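You operate a simulated robot arm through the tools that you are given. There is no shell and no other tool.

The job below is to be done with a simulated robot arm. You get a single attempt, and the scene is never put back.

Task
Close up: magnifier parked, lamp off, both paint covers closed, lid on the white tin.

The check looks at the end state, three seconds after you hand in, the way a careful person would. Anything else that was tipped, shoved, dropped, spilled or broken makes it a failure. Lids that push on must go on centred and level and be pressed home; caps that screw on are set level and turned clockwise until they are tight.

Robot
A 6-joint arm with a four-finger gripper, fixed in place. Base frame: the origin is at the foot of the arm, x ahead of it, y to its left, z up; the work surface is at about z = 860. Readings come in mm, rad, newtons and seconds.
Its first joint turns from -2.897 to 2.897 rad. Payload 3.67 kg.
Tool frame: the origin (TCP) lies between the finger pads and is the grasp point; the fingertips stand 28 mm ahead of it; z points along the fingers, y is the line along which they close. Largest opening 112 mm; the body of the gripper starts 73 mm behind the TCP.
Orientation is that of the tool frame in the base frame, as a unit quaternion [x, y, z, w]. With the fingers straight down and closing along the base's y, the tool's x points along the base's -x, its y along +y and its z along -z.

Tools
- The arm moves only by the tool play_rows. Its argument "commands" is one flat list of numbers, 7 for each row, row after row: the shift along the tool's x, y, z in mm, then the turn, a rotation vector about the tool's x, y, z in rad, then the opening in per cent of the stroke, from 0 (shut) to 100 (fully open). In form: [x, y, z, rx, ry, rz, jaw, x, y, z, rx, ry, rz, jaw, ...]. A call has 1 to 20 rows; each row shifts and turns the commanded pose from where the row before left it, along the tool's axes as they then stand. A row lasts 0.2 s, in which the tool goes at most 50 mm and 0.15 rad; a call with a longer step from one row to the next is refused whole, and so is a gripper value outside its range. Where a pose cannot be reached the arm comes as near as it can. A force on the tool above 80 N (or 10 N above the force at the start of the call, whichever is more), or a blocked arm, ends the call early, and 0.2 s more pass. The fingers move at their own pace and stop on an object; they squeeze with about 33 N. The grip force told is the motor's: it shows also when the fingers shut on nothing. Time passes only in rows, and 0.2 s behind the last, so rows that do not move let the fingers close. The reply holds the time, the measured pose of the TCP, the force on the tool along the base axes, the opening and the grip force, in the units named above and with some noise, with the torque about the TCP (base axes, N m) and any sound that the robot's microphone picked up, and new pictures: "show" is both (left out), scene, wrist or none.
- Cameras (640 x 400 px; columns grow to the right, rows downward): "scene" is fixed at [401.9, -502.4, 1455.5]; the picture's right is [0.98, -0.20, 0.00], its down [-0.15, -0.73, -0.67] and it looks along [0.13, 0.66, -0.74] (base axes); focal length 216 px, centre (320, 200). "wrist" rides on the gripper at [60, -18, -104] in the tool frame; the picture's right is [0.29, 0.96, 0.00], its down [-0.80, 0.24, -0.55] and it looks along [-0.53, 0.16, 0.83] (tool axes); focal length 234 px, centre (320, 200).
- probe_pixels(camera, pixels): there is no depth. For up to 12 entries [column, row, z] of the newest picture of that camera ("zoom" is the newest enlarged one), the place [x, y] in the base frame at which the ray of that pixel passes the height z, good to about 3 mm. No time passes.
- enlarge(camera, box): a new picture of the part [left, top, right, bottom] of that camera's present view, enlarged. No time passes.
- sign_off(): hands the job in; it is judged then, once.

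Unless the task says otherwise, let go and move clear before handing in.

The tools are called after ">>>" by a JSON object that holds its "fn" and its "kwargs". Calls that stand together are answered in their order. play_rows: Moves the arm, as the interface text tells. Its arguments: {"type":"object","properties":{"commands":{"type":"array","items":{"type":"number"}},"show":{"type":"string","enum":["both","scene","wrist","none"]}},"required":["commands"]} The other tools are called the same way: probe_pixels (camera, pixels) gives the place at which the rays of pixels pass given heights; enlarge (camera, box) takes an enlarged picture of a part of a camera's view; sign_off () hands the job in.

At the start:

```text
time: 0.0
position: [435.6, 101.0, 1237.3]
ee_rot: [0.0, 1.0, 0.0, 0.0]
force: [0.6, -0.5, -0.1]
ft_torque: [0.02, -0.02, -0.01]
grip_width: 112.3
gripper_force: 0.0
```

scene: 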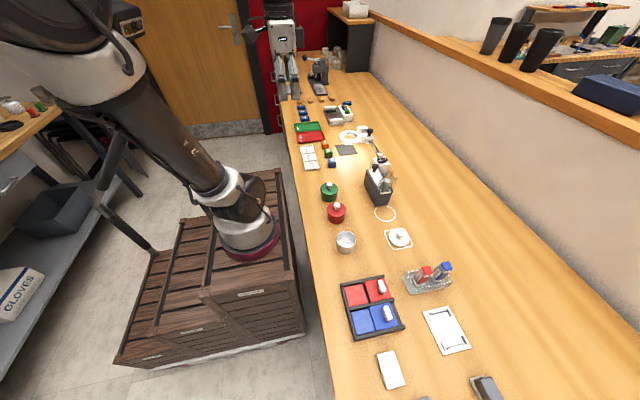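
wrist: 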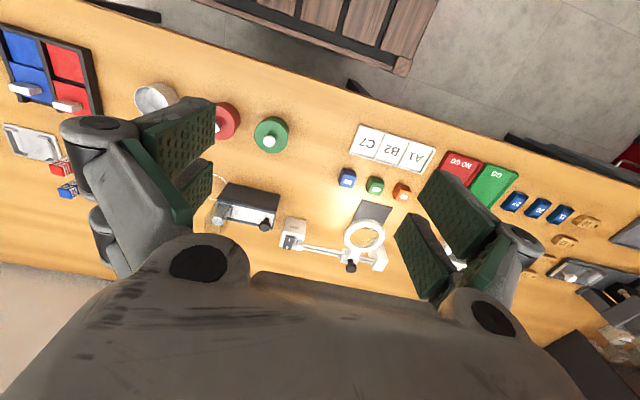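

The scene picture shows a paint box with red and blue wells near (370,305), a white tin at (346,242), a lid at (398,238), and a ring magnifier and lamp near (360,135). I'll enlarge these areas before moving.

>>> {"fn": "enlarge", "kwargs": {"camera": "scene", "box": [320, 210, 480, 350]}}

>>> {"fn": "enlarge", "kwargs": {"camera": "scene", "box": [290, 90, 420, 210]}}

>>> {"fn": "enlarge", "kwargs": {"camera": "wrist", "box": [200, 160, 440, 300]}}

>>> {"fn": "enlarge", "kwargs": {"camera": "wrist", "box": [0, 10, 200, 220]}}

```text
2.86 times, centred on (400, 280) of scene
```

zoom: 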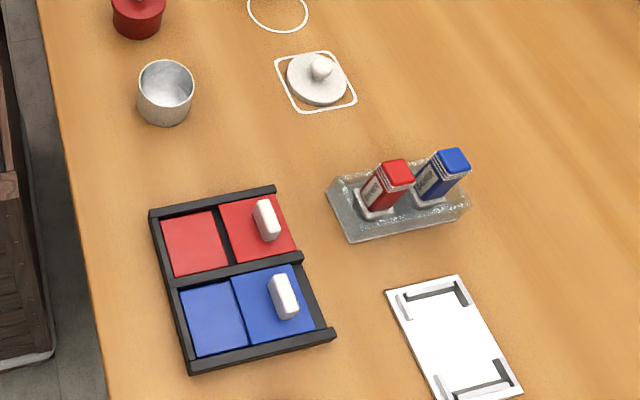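

```text
3.33 times, centred on (355, 150) of scene
```

zoom: 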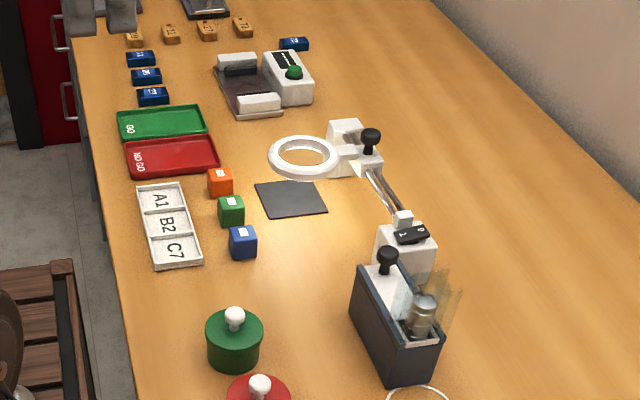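

```text
2.67 times, centred on (320, 230) of wrist
```

zoom: 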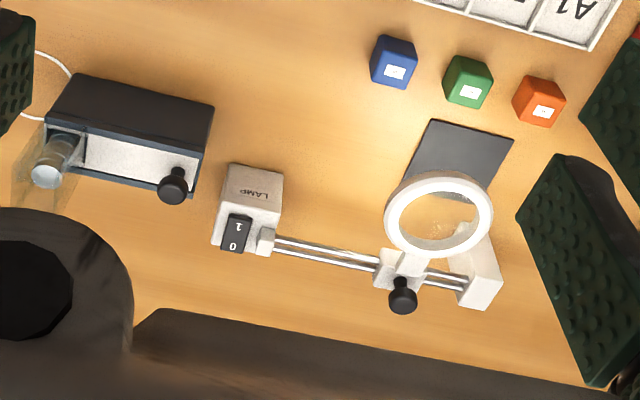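

```text
1.90 times, centred on (100, 115) of wrist
```

zoom: 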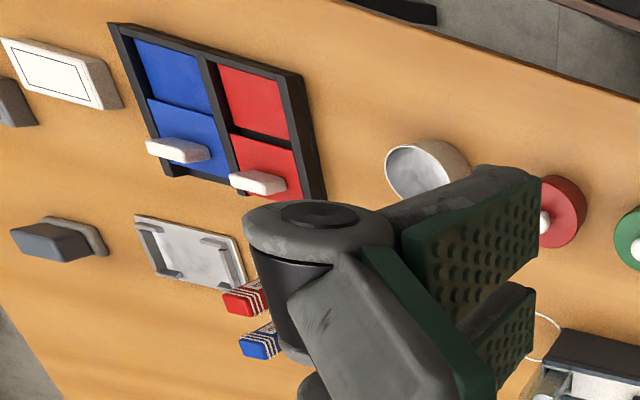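

The zooms show the sliding paint covers with white grips, the open tin, its knobbed lid on an outlined square, the rail-mounted magnifier and a rocker switch marked 1/0. I'll probe where these objects are before approaching.

>>> {"fn": "probe_pixels", "kwargs": {"camera": "scene", "pixels": [[342, 284, 860], [386, 277, 860], [403, 326, 860], [352, 341, 860], [346, 252, 860], [346, 236, 900], [399, 243, 860], [400, 233, 890], [381, 287, 880], [388, 313, 880]]}}

>>> {"fn": "probe_pixels", "kwargs": {"camera": "wrist", "pixels": [[287, 240, 890], [362, 236, 900], [351, 266, 900], [381, 262, 880], [372, 210, 860], [263, 225, 900], [300, 248, 890], [350, 258, 890], [155, 97, 900], [245, 205, 900]]}}

>>> {"fn": "enlarge", "kwargs": {"camera": "scene", "box": [335, 115, 405, 165]}}

>>> {"fn": "enlarge", "kwargs": {"camera": "scene", "box": [355, 150, 415, 225]}}

>>> {"fn": "enlarge", "kwargs": {"camera": "scene", "box": [335, 265, 415, 345]}}

```text
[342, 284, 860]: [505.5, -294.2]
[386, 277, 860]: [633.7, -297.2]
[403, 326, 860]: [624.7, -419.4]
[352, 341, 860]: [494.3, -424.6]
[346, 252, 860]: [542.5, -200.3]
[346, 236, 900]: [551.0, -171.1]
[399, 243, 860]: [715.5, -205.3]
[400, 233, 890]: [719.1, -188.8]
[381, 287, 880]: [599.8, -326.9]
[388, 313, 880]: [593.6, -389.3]
```

```text
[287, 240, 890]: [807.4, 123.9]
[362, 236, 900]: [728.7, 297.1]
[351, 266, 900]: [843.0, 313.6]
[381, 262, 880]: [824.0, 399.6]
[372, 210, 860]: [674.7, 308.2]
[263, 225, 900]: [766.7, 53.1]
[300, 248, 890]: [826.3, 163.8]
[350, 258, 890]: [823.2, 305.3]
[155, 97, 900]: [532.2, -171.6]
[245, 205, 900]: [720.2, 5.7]
```

```text
8.00 times, centred on (370, 140) of scene
```

zoom: 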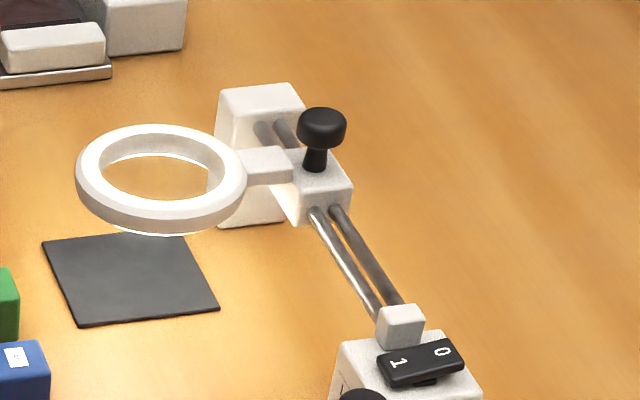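

```text
5.33 times, centred on (385, 188) of scene
```

zoom: 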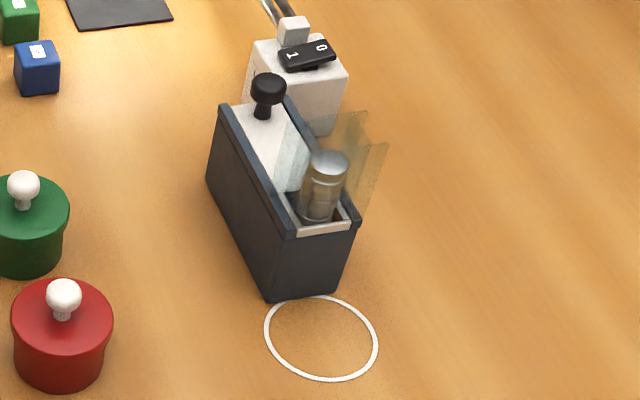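

```text
5.00 times, centred on (375, 305) of scene
```

zoom: 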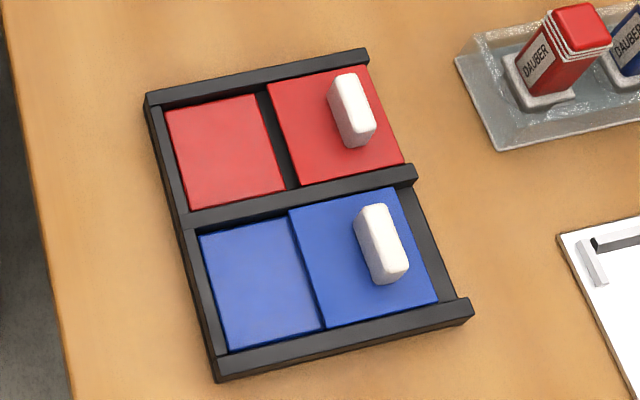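

The cover grips sit at about (600,-327) and (594,-389), and the ring triangulates to about (697,290,942). I'll move in high above the magnifier and look at the carriage and switch.

>>> {"fn": "play_rows", "kwargs": {"commands": [-31, 18, 10, 0, 0, 0, 50, -31, 18, 10, 0, 0, 0, 50, -31, 18, 10, 0, 0, 0, 50, -31, 18, 10, 0, 0, 0, 50, -31, 18, 10, 0, 0, 0, 50, -31, 18, 10, 0, 0, 0, 50, 0, 0, 0, 0, 0, 0, 50], "show": "both"}}

```text
time: 1.6
position: [619.4, 208.6, 1177.8]
ee_rot: [-0.001, 1.0, 0.0, 0.0]
force: [-0.1, -0.4, 0.3]
ft_torque: [0.01, -0.02, -0.02]
grip_width: 56.2
gripper_force: 0.0
```

scene: 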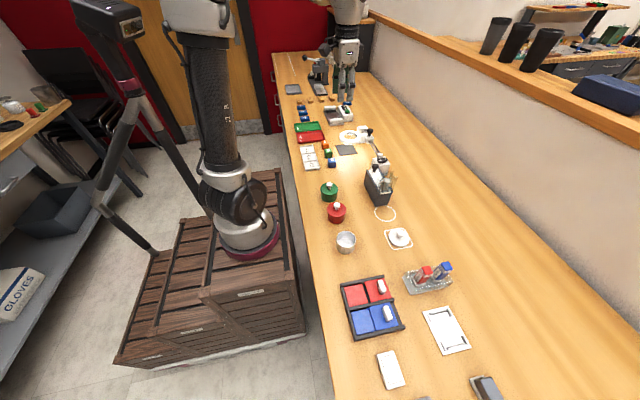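
wrist: 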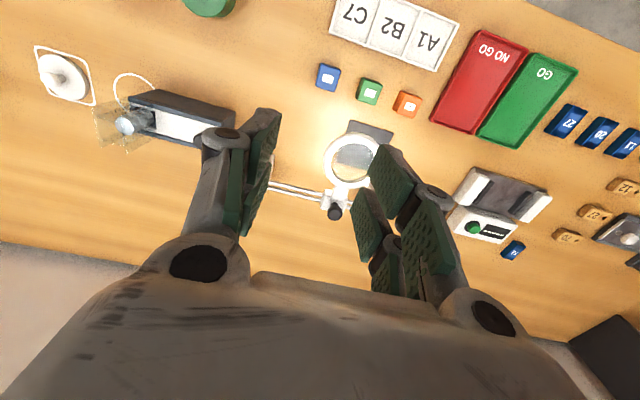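

The fingers cover the switch and carriage in the wrist view (around 260,170 and 380,180). I'll shift forward and right to get a clear view.

>>> {"fn": "play_rows", "kwargs": {"commands": [-40, 0, 0, 0, 0, 0, 100, -40, 0, 0, 0, 0, 0, 100, -40, 0, 0, 0, 0, 0, 100, 0, 0, 0, 0, 0, 0, 100], "show": "wrist"}}

```text
time: 2.6
position: [740.2, 208.9, 1179.3]
ee_rot: [-0.001, 1.0, -0.001, 0.0]
force: [-0.5, -0.1, 0.4]
ft_torque: [0.0, -0.01, 0.01]
grip_width: 111.9
gripper_force: 0.0
```

wrist: 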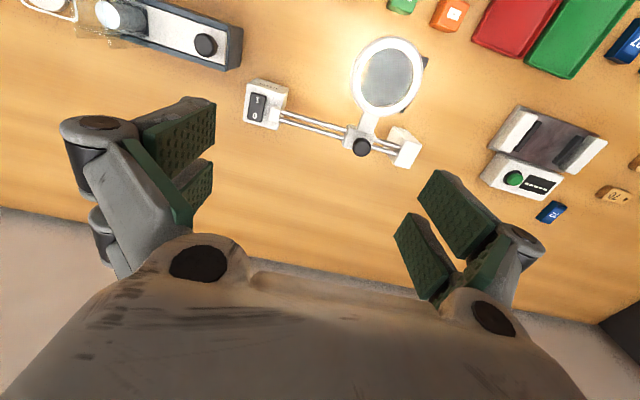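

>>> {"fn": "enlarge", "kwargs": {"camera": "wrist", "box": [230, 20, 440, 180]}}

>>> {"fn": "enlarge", "kwargs": {"camera": "wrist", "box": [70, 0, 300, 140]}}

>>> {"fn": "probe_pixels", "kwargs": {"camera": "wrist", "pixels": [[362, 147, 960], [362, 147, 980], [387, 78, 940], [258, 100, 900], [258, 100, 920], [258, 115, 910], [405, 152, 920], [205, 45, 960]]}}

```text
2.50 times, centred on (335, 100) of wrist
```

zoom: 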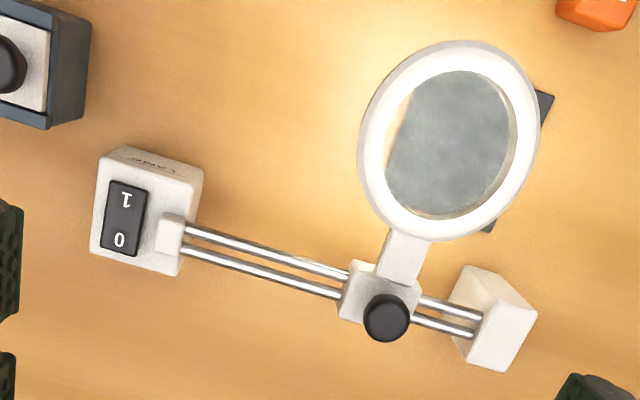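

```text
2.78 times, centred on (185, 70) of wrist
```

zoom: 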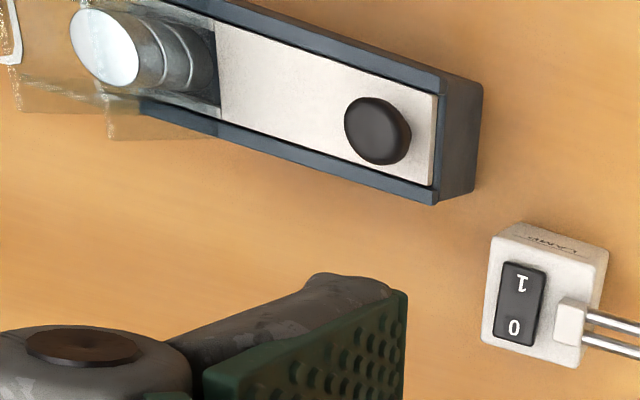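

```text
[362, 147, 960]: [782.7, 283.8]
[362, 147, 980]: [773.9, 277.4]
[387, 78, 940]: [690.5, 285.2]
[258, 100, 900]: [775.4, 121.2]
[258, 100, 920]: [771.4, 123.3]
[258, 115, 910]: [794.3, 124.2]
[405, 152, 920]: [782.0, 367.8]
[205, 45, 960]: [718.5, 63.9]
```

The carriage knob is at about (780,282), with the rail running from the lamp box (y≈150) to the end post (y≈360). The rocker shows "1" toward the robot and "0" away. I'll go closer to look for a park marking and judge heights.

>>> {"fn": "play_rows", "kwargs": {"commands": [-5, 15, 30, 0, 0, 0, 100, -5, 15, 30, 0, 0, 0, 100, 0, 15, 30, 0, 0, 0, 100, 0, 0, 0, 0, 0, 0, 100], "show": "both"}}

```text
time: 3.6
position: [751.6, 253.3, 1087.9]
ee_rot: [-0.001, 1.0, -0.001, 0.001]
force: [-0.1, 0.3, -0.5]
ft_torque: [0.01, 0.0, 0.01]
grip_width: 112.0
gripper_force: 0.0
```

scene: 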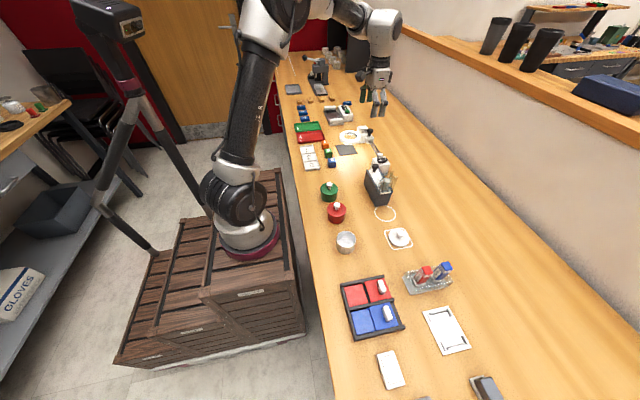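
wrist: 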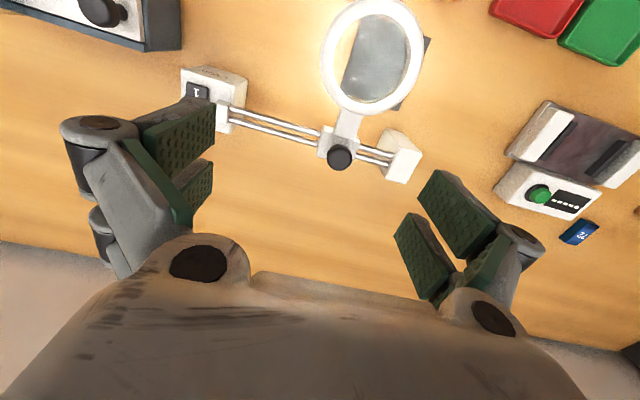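

>>> {"fn": "enlarge", "kwargs": {"camera": "wrist", "box": [170, 0, 440, 190]}}

>>> {"fn": "enlarge", "kwargs": {"camera": "scene", "box": [330, 115, 400, 175]}}

>>> {"fn": "probe_pixels", "kwargs": {"camera": "wrist", "pixels": [[339, 158, 960], [339, 158, 980], [373, 57, 940], [205, 95, 900], [205, 95, 920], [398, 160, 920], [340, 135, 940], [355, 152, 940]]}}

```text
2.11 times, centred on (305, 95) of wrist
```

zoom: 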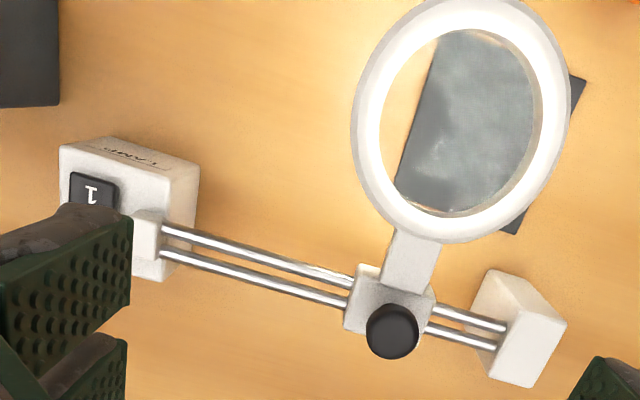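

```text
6.67 times, centred on (365, 145) of scene
```

zoom: 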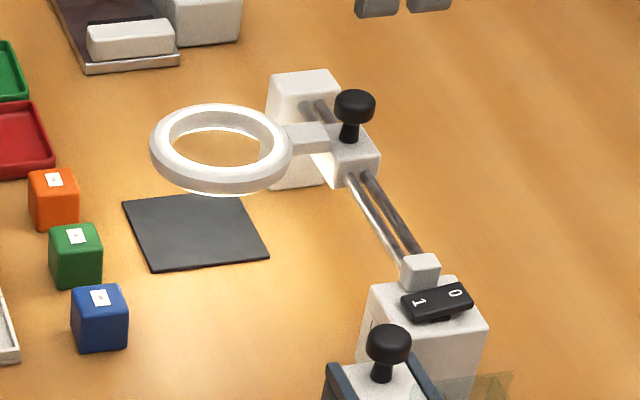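

```text
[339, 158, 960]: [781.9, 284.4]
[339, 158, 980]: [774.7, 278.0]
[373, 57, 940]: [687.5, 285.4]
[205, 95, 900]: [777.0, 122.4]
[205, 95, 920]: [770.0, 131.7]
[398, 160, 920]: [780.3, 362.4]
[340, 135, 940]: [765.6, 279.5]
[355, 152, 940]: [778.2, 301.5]
```

Triangulating from both views puts "1" at about (768,125,930) and "0" at about (790,125,935), so the 1 side is down and the lamp is on. The knob top is near (778,281,971). I'll close the fingers and hover over the 0 end.

>>> {"fn": "play_rows", "kwargs": {"commands": [-14.5, -44, 0, 0, 0, 0, 0, -14.5, -44, 0, 0, 0, 0, 0, -14.5, -43.3, 0, 0, 0, 0, 0, 0, 0, 36, 0, 0, 0, 0, 0, 0, 36, 0, 0, 0, 0, 0, 0, 33, 0, 0, 0, 0, 0, 0, 0, 0, 0, 0, 0], "show": "both"}}

```text
time: 5.2
position: [794.9, 121.8, 983.9]
ee_rot: [0.0, 1.0, 0.001, 0.0]
force: [-0.8, -0.4, 0.2]
ft_torque: [0.02, 0.01, -0.02]
grip_width: 0.0
gripper_force: 32.9
```

scene: 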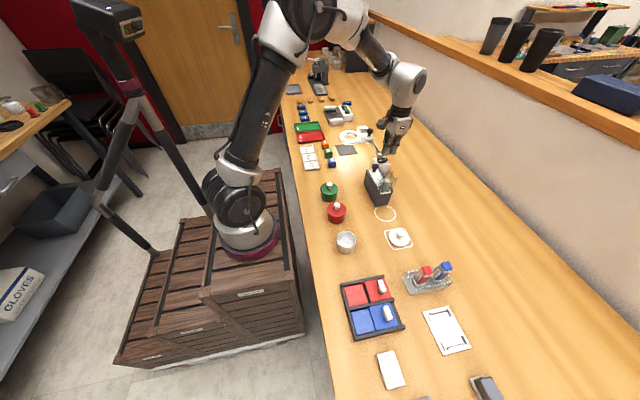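
wrist: 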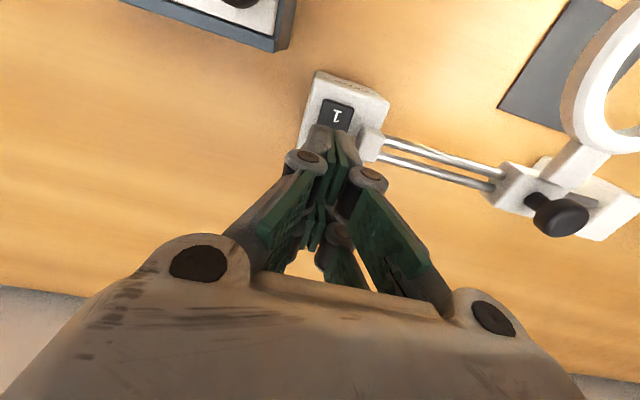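

>>> {"fn": "enlarge", "kwargs": {"camera": "wrist", "box": [260, 50, 460, 200]}}

>>> {"fn": "enlarge", "kwargs": {"camera": "scene", "box": [350, 110, 420, 190]}}

```text
2.67 times, centred on (360, 125) of wrist
```

zoom: 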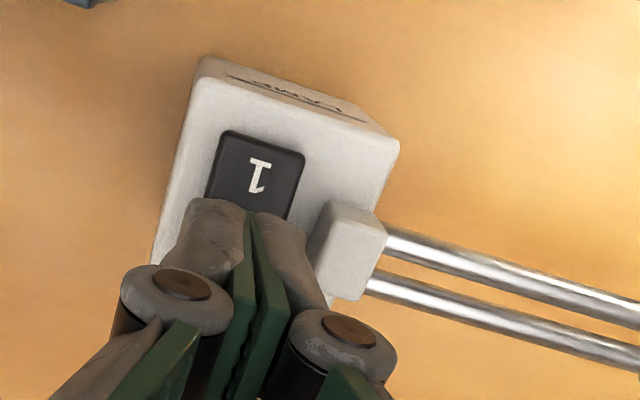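

```text
5.00 times, centred on (385, 150) of scene
```

zoom: 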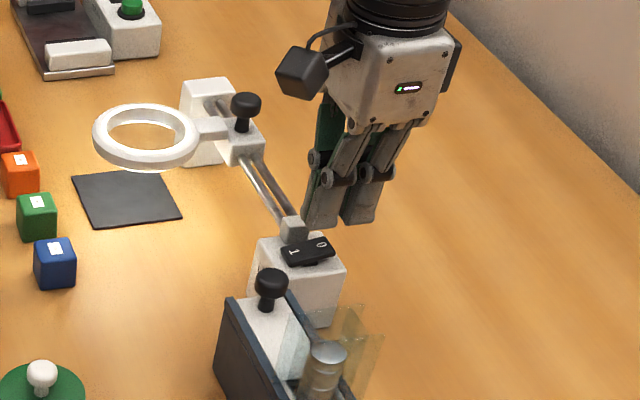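

The fingertips sit over the 0 end of the rocker, with the rail block close on their right (zoom 340,240). I'll shift 3 mm away from the block and press down in small steps.

>>> {"fn": "play_rows", "kwargs": {"commands": [0, -3, 8, 0, 0, 0, 0, 0, 0, 8, 0, 0, 0, 0, 0, 0, 2, 0, 0, 0, 0, 0, 0, 2, 0, 0, 0, 0, 0, 0, 2, 0, 0, 0, 0], "show": "both"}}

```text
time: 6.4
position: [793.6, 119.8, 961.3]
ee_rot: [0.0, 1.0, 0.0, 0.001]
force: [0.4, -0.2, -0.5]
ft_torque: [0.02, 0.02, -0.02]
grip_width: 0.0
gripper_force: 33.1
```

scene: 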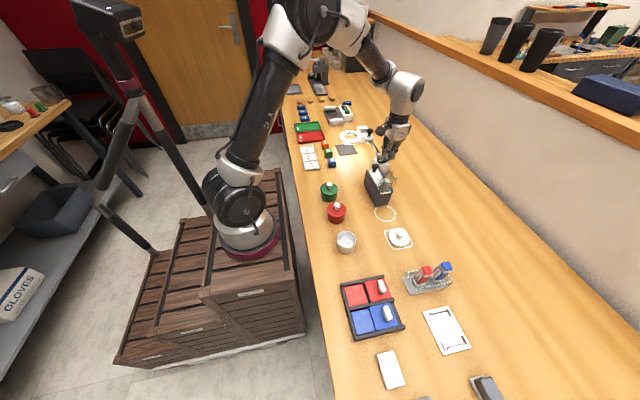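
wrist: 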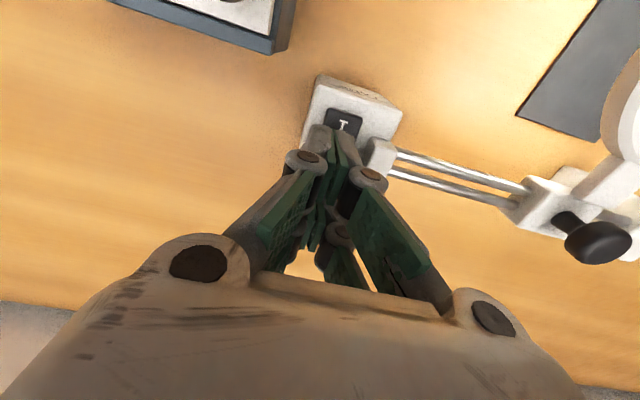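

There's no contact force at tip height 933 and the ring edge at (620,100) still looks lit. I'll keep going down in small steps.

>>> {"fn": "play_rows", "kwargs": {"commands": [0, 0, 1.5, 0, 0, 0, 0, 0, 0, 1.5, 0, 0, 0, 0, 0, 0, 1.5, 0, 0, 0, 0, 0, 0, 0, 0, 0, 0, 0], "show": "wrist"}}

>>> {"fn": "enlarge", "kwargs": {"camera": "wrist", "box": [260, 50, 460, 200]}}

>>> {"fn": "enlarge", "kwargs": {"camera": "scene", "box": [335, 110, 415, 190]}}

```text
time: 7.4
position: [794.6, 119.3, 956.2]
ee_rot: [0.0, 1.0, 0.0, 0.0]
force: [0.7, -0.1, 1.3]
ft_torque: [0.01, -0.02, 0.0]
grip_width: 0.3
gripper_force: 32.8
```

wrist: 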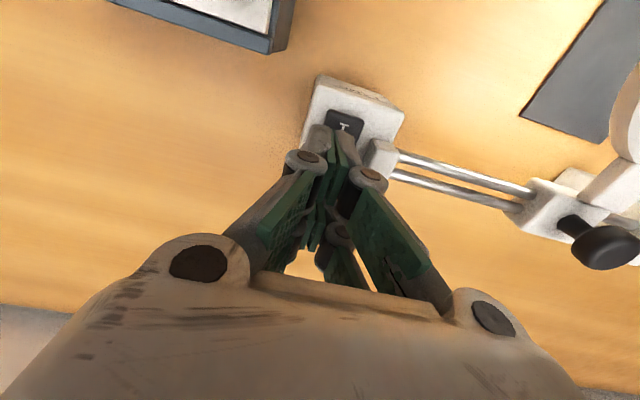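

```text
2.67 times, centred on (360, 125) of wrist
```

zoom: 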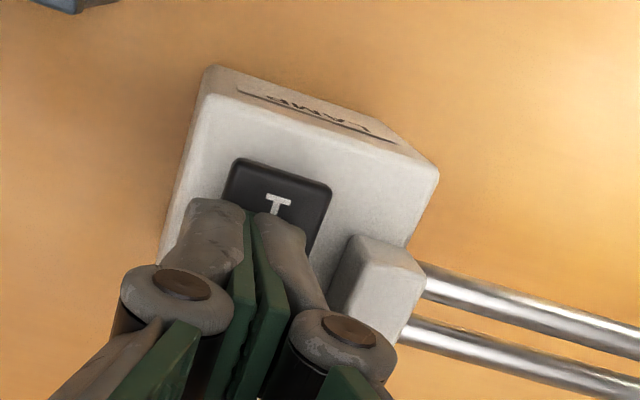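

```text
5.00 times, centred on (375, 150) of scene
```

zoom: 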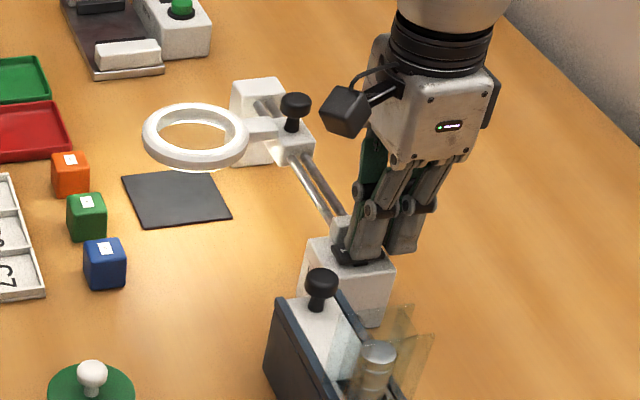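

A contact force of 1.3 N has appeared and the 1 end has begun to change tilt in the zoom (280,205). I'll keep pressing gently.

>>> {"fn": "play_rows", "kwargs": {"commands": [0, 0, 1, 0, 0, 0, 0, 0, 0, 1, 0, 0, 0, 0, 0, 0, 1, 0, 0, 0, 0, 0, 0, 0, 0, 0, 0, 0], "show": "both"}}

>>> {"fn": "enlarge", "kwargs": {"camera": "scene", "box": [335, 110, 415, 190]}}

>>> {"fn": "enlarge", "kwargs": {"camera": "wrist", "box": [260, 50, 460, 200]}}

```text
time: 8.4
position: [795.8, 119.6, 955.6]
ee_rot: [-0.001, 1.0, 0.001, 0.002]
force: [3.7, -4.7, 48.1]
ft_torque: [-0.07, 0.53, -0.11]
grip_width: 6.1
gripper_force: 35.7
heard: click, click
```

scene: 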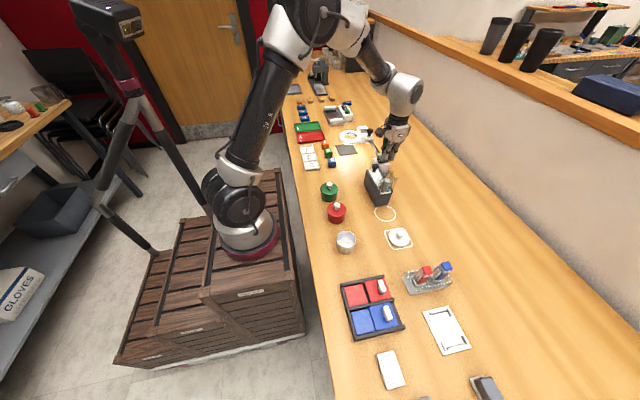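
wrist: 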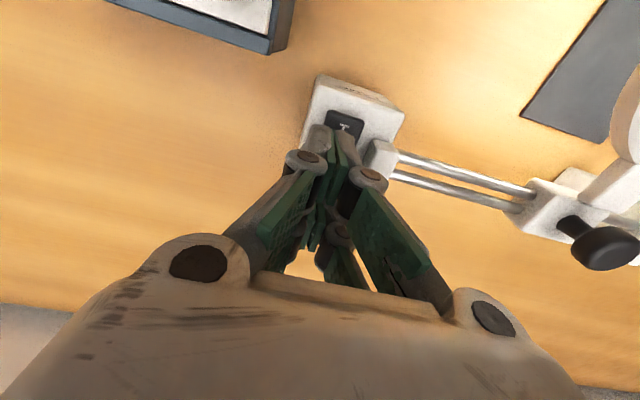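

```text
5.00 times, centred on (375, 150) of scene
```

zoom: 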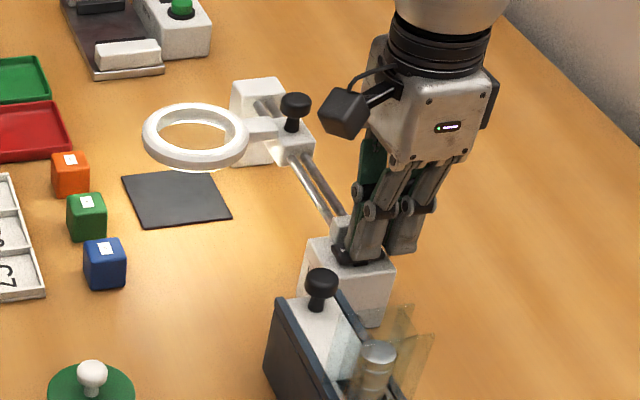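

```text
2.67 times, centred on (360, 125) of wrist
```

zoom: 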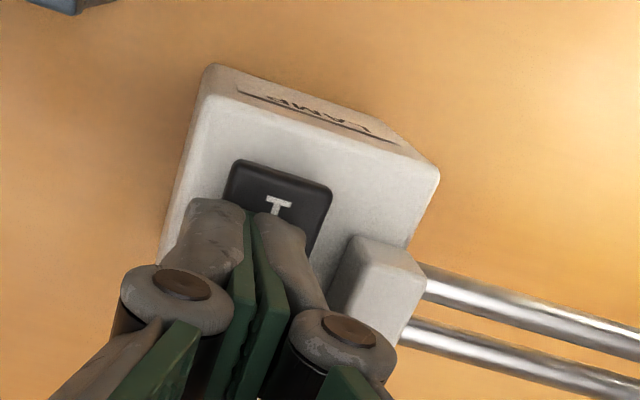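

I heard two clicks and the force rose to 48 N, so the rocker is at its end. I'll lift off and check the rocker tilt and the ring's glow.

>>> {"fn": "play_rows", "kwargs": {"commands": [0, 0, -10, 0, 0, 0, 0, 0, 0, -40, 0, 0, 0, 0, 0, 0, -40, 0, 0, 0, 0, 0, 0, -40, 0, 0, 0, 0, 15, 30, -20, 0, 0, 0, 0, 15, 30, -20, 0, 0, 0, 0, 0, 0, 0, 0, 0, 0, 0], "show": "both"}}

>>> {"fn": "enlarge", "kwargs": {"camera": "scene", "box": [335, 110, 415, 190]}}

>>> {"fn": "enlarge", "kwargs": {"camera": "wrist", "box": [200, 0, 440, 180]}}

```text
time: 10.0
position: [765.8, 176.2, 1123.3]
ee_rot: [-0.001, 1.0, 0.0, 0.0]
force: [0.0, -0.4, 0.3]
ft_torque: [-0.02, -0.02, -0.03]
grip_width: 0.1
gripper_force: 35.6
heard: click
```

scene: 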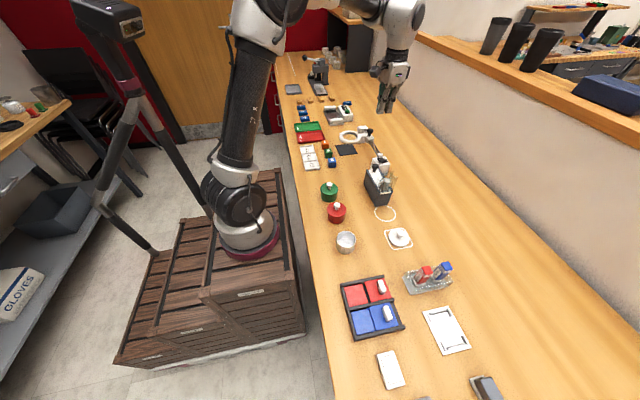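
wrist: 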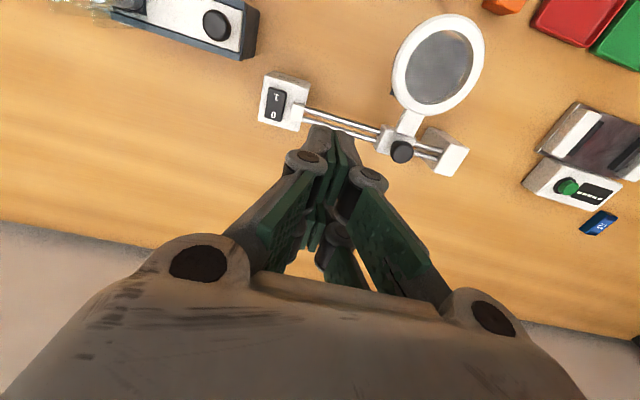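

```text
5.00 times, centred on (375, 150) of scene
```

zoom: 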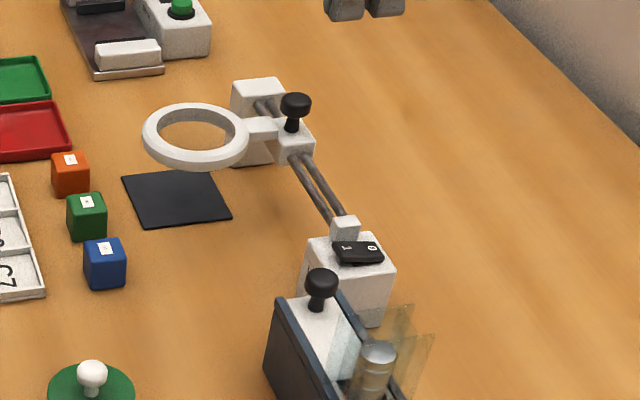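

```text
2.22 times, centred on (320, 90) of wrist
```

zoom: 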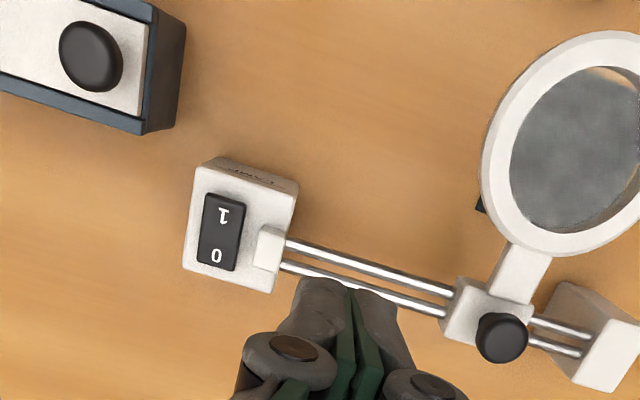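

The lamp is off: the ring glow is gone and the rocker's 1 end is raised. Next I'll locate the carriage knob precisely at wrist pixel (402,152).

>>> {"fn": "probe_pixels", "kwargs": {"camera": "wrist", "pixels": [[402, 152, 971], [402, 152, 965], [390, 140, 945], [300, 108, 940]]}}

>>> {"fn": "play_rows", "kwargs": {"commands": [-6, 35, 0, 0, 0, 0, 55, -6, 35, 0, 0, 0, 0, 55, 0, 35, 20, 0, 0, 0, 55, 0, 0, 30, 0, 0, 0, 55, 0, 0, 20, 0, 0, 0, 55, 0, 0, 0, 0, 0, 0, 55], "show": "both"}}

```text
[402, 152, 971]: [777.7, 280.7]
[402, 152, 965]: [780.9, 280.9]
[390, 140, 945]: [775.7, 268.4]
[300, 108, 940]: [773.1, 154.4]
```

```text
time: 11.4
position: [774.1, 286.4, 1051.7]
ee_rot: [0.0, 1.0, 0.0, -0.001]
force: [-0.6, 0.3, 0.4]
ft_torque: [0.01, -0.01, -0.02]
grip_width: 61.8
gripper_force: 0.1
```

scene: 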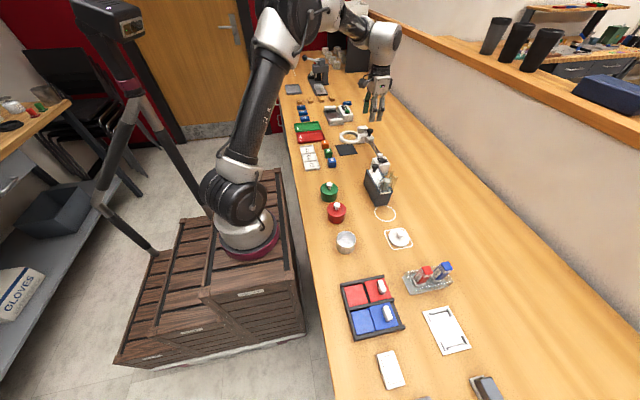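
wrist: 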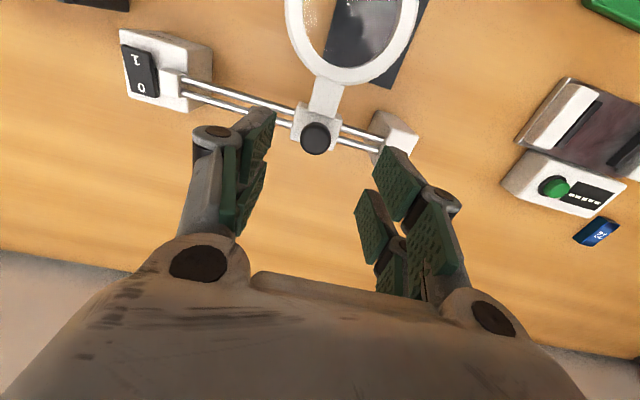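

The knob at wrist (315,138) lies between the open fingers. I'll correct by +4 mm in x and −5 mm in y, and descend around the knob head.

>>> {"fn": "play_rows", "kwargs": {"commands": [-4, -5, 20, 0, 0, 0, 55, 0, 0, 20, 0, 0, 0, 55, 0, 0, 18, 0, 0, 0, 55, 0, 0, 8, 0, 0, 0, 55, 0, 0, 0, 0, 0, 0, 55], "show": "both"}}

>>> {"fn": "enlarge", "kwargs": {"camera": "scene", "box": [335, 90, 415, 180]}}

>>> {"fn": "enlarge", "kwargs": {"camera": "wrist", "box": [220, 60, 440, 240]}}

```text
time: 12.6
position: [780.0, 279.5, 988.0]
ee_rot: [0.001, 1.0, 0.001, 0.0]
force: [0.3, -0.1, -0.6]
ft_torque: [-0.01, 0.0, -0.02]
grip_width: 61.8
gripper_force: 0.2
```

scene: 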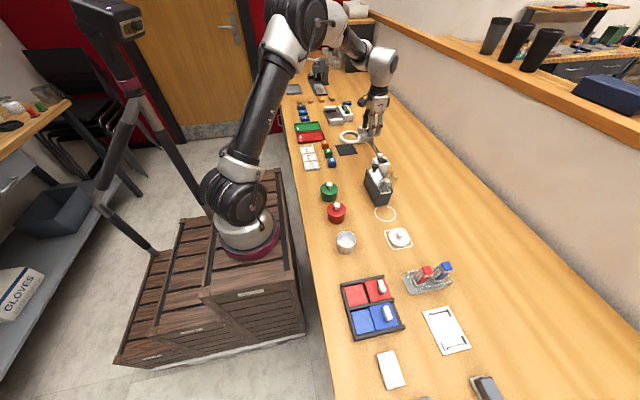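
wrist: 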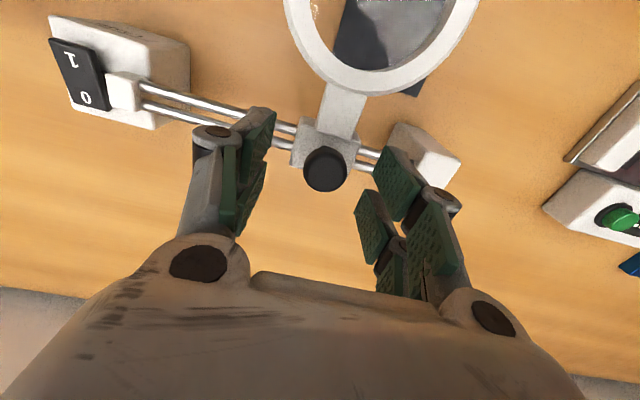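

```text
4.44 times, centred on (375, 135) of scene
```

zoom: 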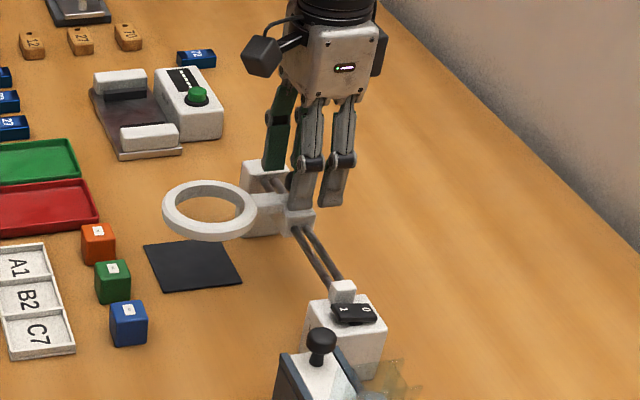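

```text
2.22 times, centred on (330, 150) of wrist
```

zoom: 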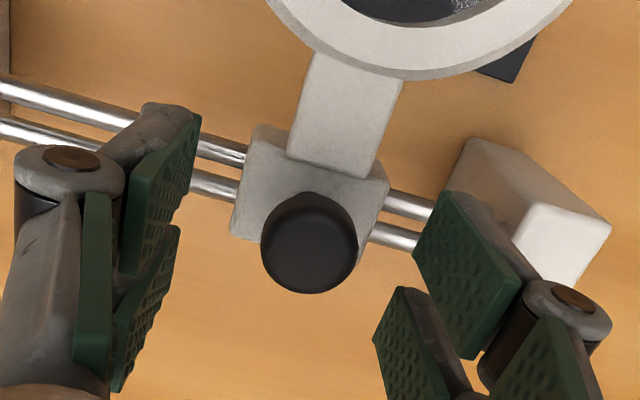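

The knob is centred between the fingers, about 3 mm toward +y. I'll go down 4 mm and close on it.

>>> {"fn": "play_rows", "kwargs": {"commands": [0, 2, 4, 0, 0, 0, 55, 0, 0, 0, 0, 0, 0, 20, 0, 0, 0, 0, 0, 0, 10, 0, 0, 0, 0, 0, 0, 10], "show": "wrist"}}

```text
time: 13.6
position: [778.8, 280.1, 984.5]
ee_rot: [0.0, 1.0, 0.0, 0.0]
force: [0.4, 0.1, -2.4]
ft_torque: [0.0, -0.05, -0.02]
grip_width: 23.1
gripper_force: 44.8
```

wrist: 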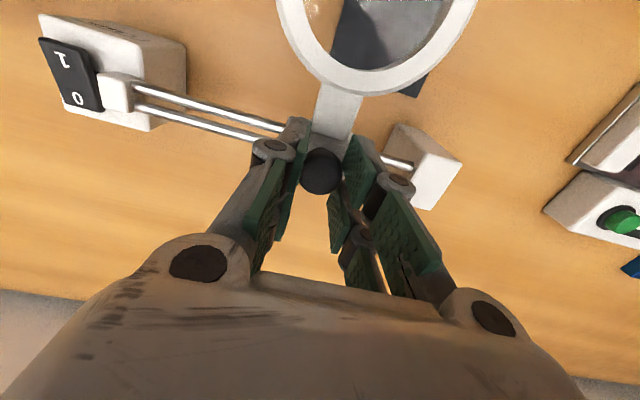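

The knob is gripped at 23 mm width. I'll slide the carriage toward the lamp box along −y slowly, watching the forces.

>>> {"fn": "play_rows", "kwargs": {"commands": [0, -5, 0, 0, 0, 0, 5, 0, -8, 0, 0, 0, 0, 5, 0, -8, 0, 0, 0, 0, 5, 0, -8, 0, 0, 0, 0, 5], "show": "both"}}

```text
time: 14.6
position: [779.8, 252.3, 983.4]
ee_rot: [-0.001, 1.0, 0.0, 0.0]
force: [-5.0, 2.0, 1.6]
ft_torque: [0.04, 0.11, -0.03]
grip_width: 22.8
gripper_force: 44.9
```

scene: 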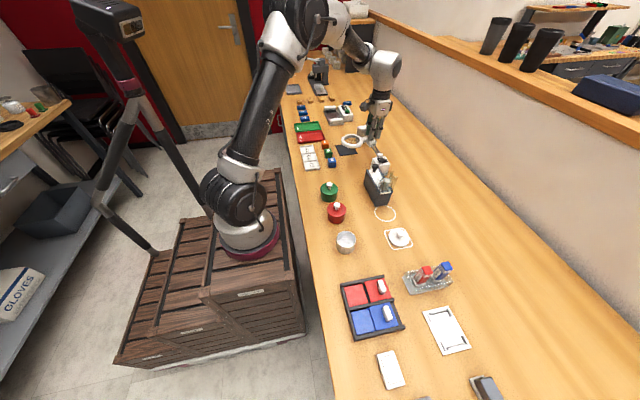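
wrist: 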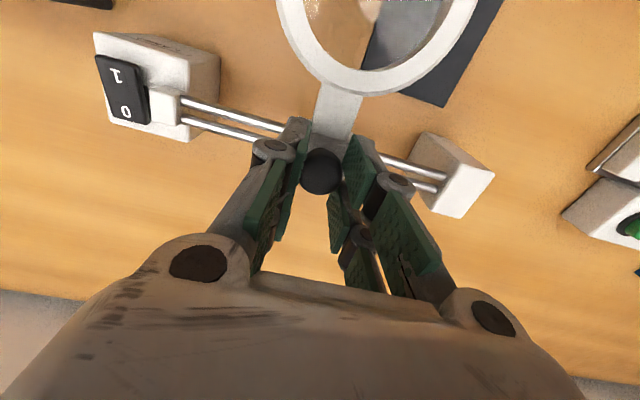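

The carriage follows, and the −5 N in x suggests the rail angles slightly toward −x. I'll steer about 1 mm per 25 mm and continue.

>>> {"fn": "play_rows", "kwargs": {"commands": [1.2, -8, 0, 0, 0, 0, 5, 0.4, -8, 0, 0, 0, 0, 5, 0.4, -8, 0, 0, 0, 0, 5, 0.4, -8, 0, 0, 0, 0, 5], "show": "wrist"}}

```text
time: 15.6
position: [780.5, 220.8, 983.2]
ee_rot: [0.0, 1.0, 0.001, 0.001]
force: [25.5, 1.1, -1.7]
ft_torque: [-0.07, -0.7, -0.07]
grip_width: 23.2
gripper_force: 45.2
```

wrist: 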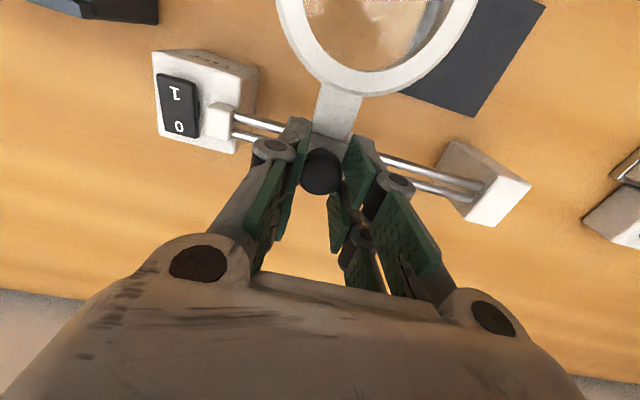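

The x force swung to +25 N, so I overcorrected and the rail runs essentially along y. I'll undo about 2 mm and continue straight.

>>> {"fn": "play_rows", "kwargs": {"commands": [-2.0, 0, 0, 0, 0, 0, 5, 0, -8, 0, 0, 0, 0, 5, 0, -8, 0, 0, 0, 0, 5], "show": "wrist"}}

```text
time: 16.4
position: [779.8, 204.8, 984.8]
ee_rot: [0.0, 1.0, 0.0, 0.001]
force: [13.8, -0.3, 6.9]
ft_torque: [-0.02, 0.07, -0.09]
grip_width: 22.8
gripper_force: 44.8
```

wrist: 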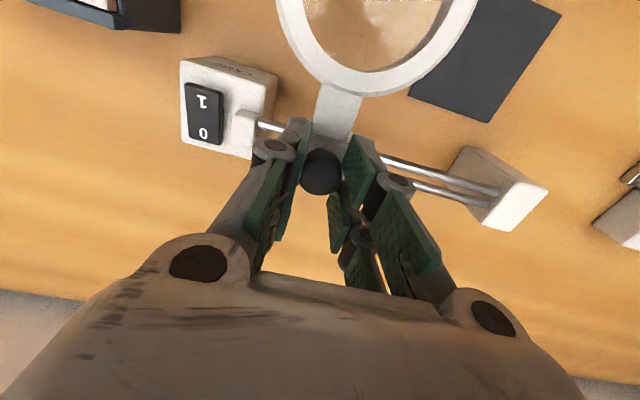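

Forces are moderate, with x at 14 N, and about 25 mm remain before the rail block. I'll relieve x by 1 mm and continue in smaller steps.

>>> {"fn": "play_rows", "kwargs": {"commands": [-1.0, 0, 0, 0, 0, 0, 5, 0, -6, 0, 0, 0, 0, 5, 0, -5, 0, 0, 0, 0, 5, 0, -4, 0, 0, 0, 0, 5], "show": "wrist"}}

>>> {"fn": "enlarge", "kwargs": {"camera": "wrist", "box": [180, 30, 400, 210]}}

>>> {"fn": "enlarge", "kwargs": {"camera": "scene", "box": [335, 100, 415, 190]}}

```text
time: 17.5
position: [780.0, 198.5, 983.5]
ee_rot: [-0.001, 1.0, 0.008, 0.003]
force: [-7.6, 49.3, -10.1]
ft_torque: [1.46, -0.22, 0.01]
grip_width: 23.0
gripper_force: 44.9
stopped in row 4: the force on the tool passed its limit at 84 N (the readings are from after the stop); the commanded pose is now the measured one
```

wrist: 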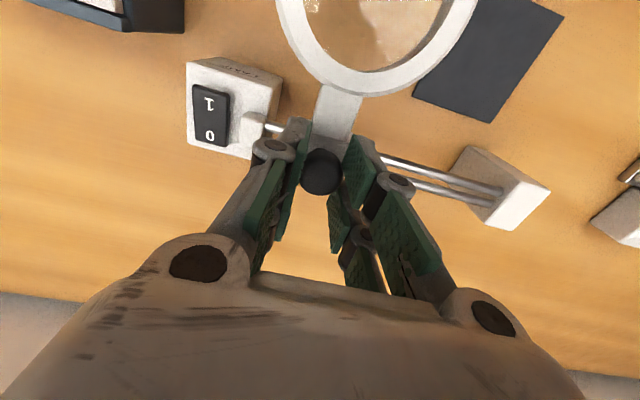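

```text
2.22 times, centred on (290, 120) of wrist
```

zoom: 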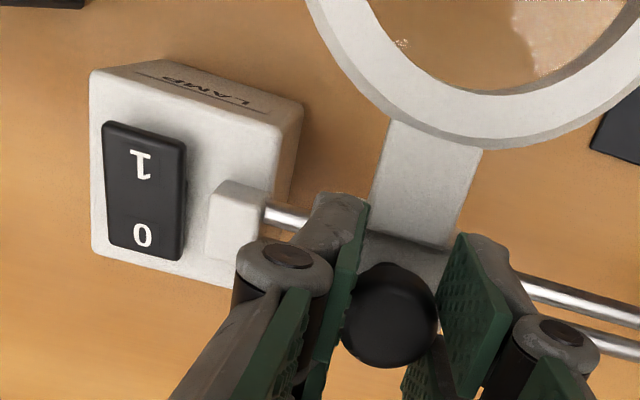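

```text
4.44 times, centred on (375, 145) of scene
```

zoom: 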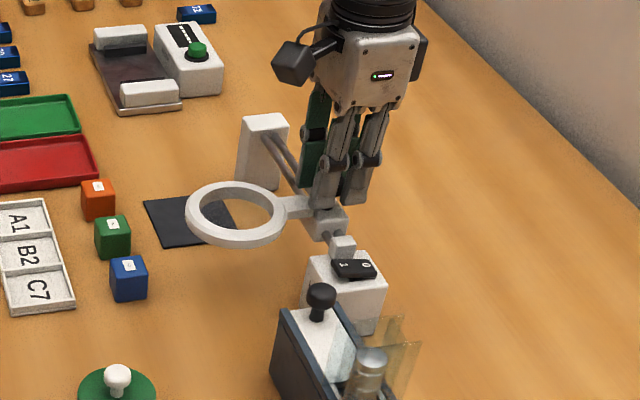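

The slide hit something firm at y≈198.5 (84 N), though some rail still shows left of the fingers (zoom 285,215). I'll measure the gap to the rail block to decide whether this is the end stop.

>>> {"fn": "probe_pixels", "kwargs": {"camera": "zoom", "pixels": [[343, 236, 950], [325, 205, 945], [352, 213, 945], [310, 225, 945]]}}

>>> {"fn": "probe_pixels", "kwargs": {"camera": "wrist", "pixels": [[265, 122, 945], [265, 122, 935], [250, 115, 945], [475, 150, 940]]}}

>>> {"fn": "enlarge", "kwargs": {"camera": "scene", "box": [355, 130, 405, 170]}}

```text
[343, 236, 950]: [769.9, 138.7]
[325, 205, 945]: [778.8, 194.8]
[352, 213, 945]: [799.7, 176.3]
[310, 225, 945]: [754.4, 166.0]
```

```text
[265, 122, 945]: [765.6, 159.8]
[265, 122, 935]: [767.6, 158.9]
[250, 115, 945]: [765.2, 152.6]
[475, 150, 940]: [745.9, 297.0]
```

```text
10.00 times, centred on (380, 150) of scene
```

zoom: 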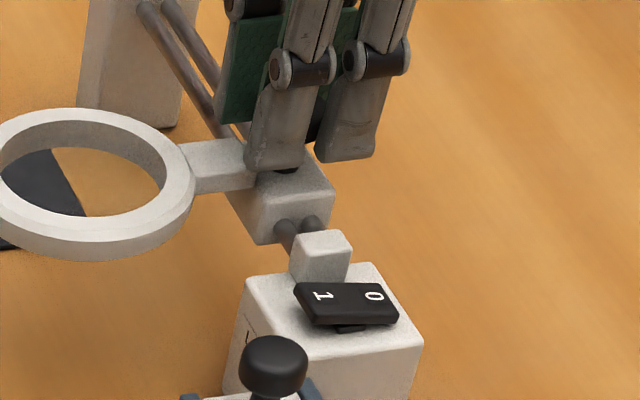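

The block edge is at y≈160 and the carriage's near edge at about y≈176, so it stopped hard with a fixed gap. A matching gap at the far end would put the ring right over the pad at y≈318, so this is the park end stop. I'll release, lift and look.

>>> {"fn": "play_rows", "kwargs": {"commands": [0, 0, 0, 0, 0, 0, 30, 0, 0, 0, 0, 0, 0, 50, 0, 0, 0, 0, 0, 0, 50, 0, 0, -20, 0, 0, 0, 50, 0, 0, -40, 0, 0, 0, 50, 0, 0, -40, 0, 0, 0, 50, 0, 0, 0, 0, 0, 0, 50], "show": "both"}}

>>> {"fn": "enlarge", "kwargs": {"camera": "scene", "box": [335, 100, 415, 190]}}

>>> {"fn": "enlarge", "kwargs": {"camera": "wrist", "box": [180, 0, 460, 190]}}

```text
time: 19.1
position: [778.8, 193.8, 1085.3]
ee_rot: [-0.001, 1.0, 0.005, 0.001]
force: [0.3, -1.1, 0.4]
ft_torque: [-0.01, -0.01, -0.03]
grip_width: 56.0
gripper_force: 0.1
```

scene: 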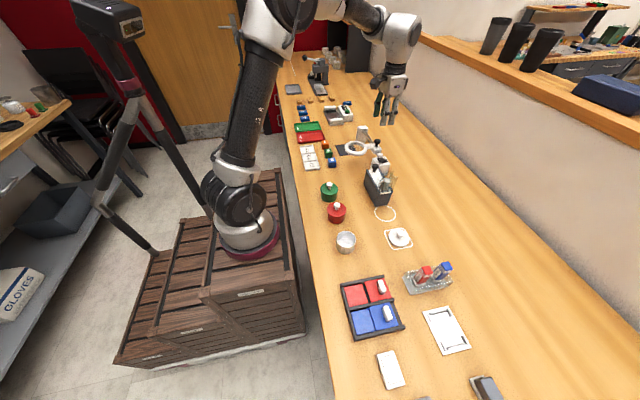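
wrist: 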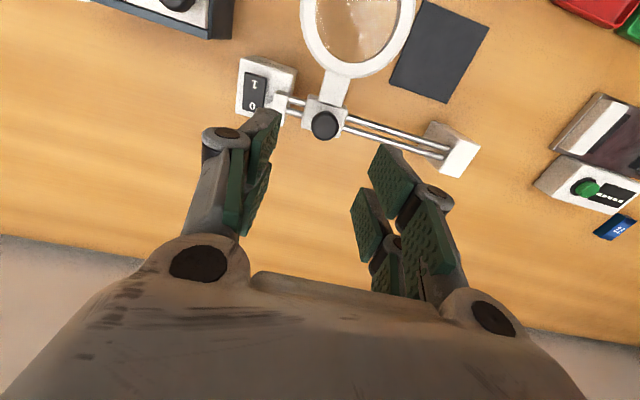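

```text
4.44 times, centred on (375, 145) of scene
```

zoom: 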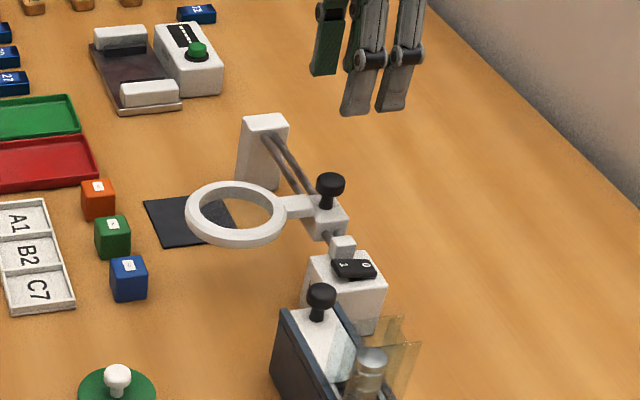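

```text
2.11 times, centred on (320, 95) of wrist
```

zoom: 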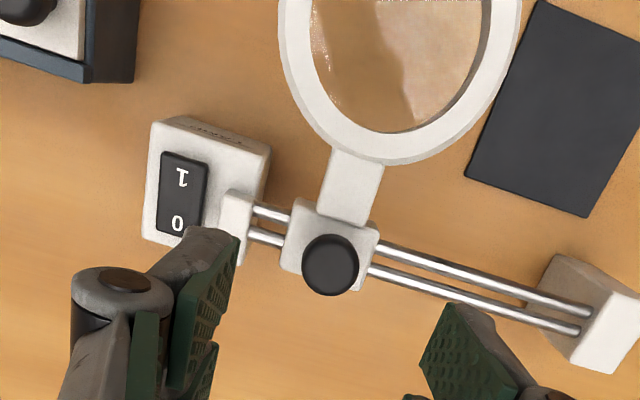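

The carriage now rests at the lamp end, with the ring well clear of the pad (zoom 400,60 versus 560,110) and the lamp dark. Next I'll travel over to the paint box.

>>> {"fn": "play_rows", "kwargs": {"commands": [11, -43.5, 0, 0, 0, 0, 50, 11, -43.5, 0, 0, 0, 0, 50, 11, -43.5, 0, 0, 0, 0, 50, 11, -43.5, 0, 0, 0, 0, 50, 11, -43.5, 0, 0, 0, 0, 50, 11, -43.5, 0, 0, 0, 0, 50, 11, -43.5, 0, 0, 0, 0, 50, 11, -43.5, 0, 0, 0, 0, 50, 11, -43.5, 0, 0, 0, 0, 50, 11, -43.5, 0, 0, 0, 0, 50, 11, -43.5, 0, 0, 0, 0, 50, 11, -43.5, 0, 0, 0, 0, 50, 0, 0, 0, 0, 0, 0, 50], "show": "both"}}

>>> {"fn": "enlarge", "kwargs": {"camera": "wrist", "box": [200, 0, 460, 200]}}

```text
time: 21.9
position: [648.9, -329.6, 1079.2]
ee_rot: [-0.001, 1.0, 0.005, 0.002]
force: [0.4, 0.6, 0.9]
ft_torque: [0.01, 0.01, 0.02]
grip_width: 56.0
gripper_force: 0.0
```

scene: 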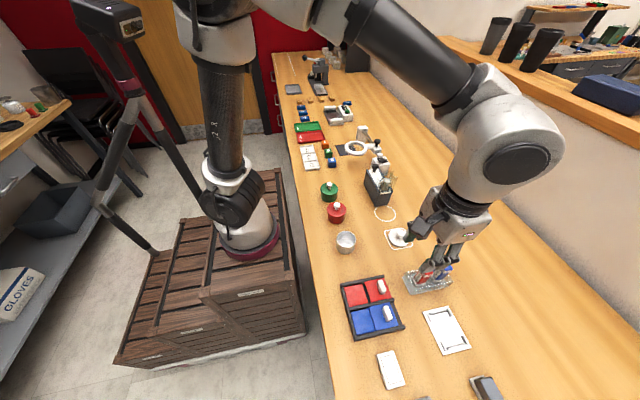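
wrist: 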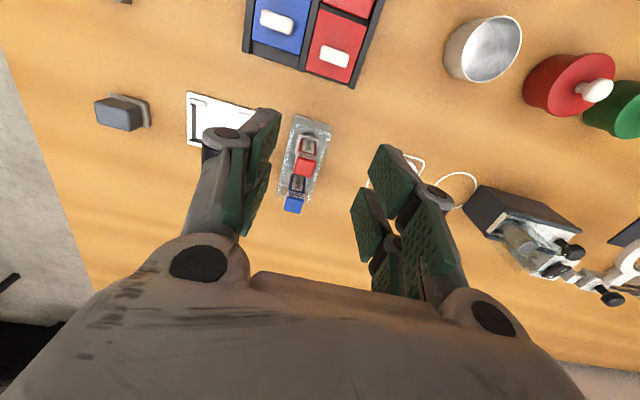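

```text
2.00 times, centred on (330, 100) of wrist
```

zoom: 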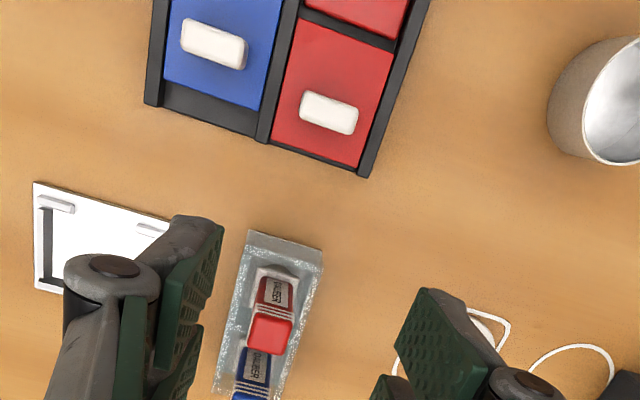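

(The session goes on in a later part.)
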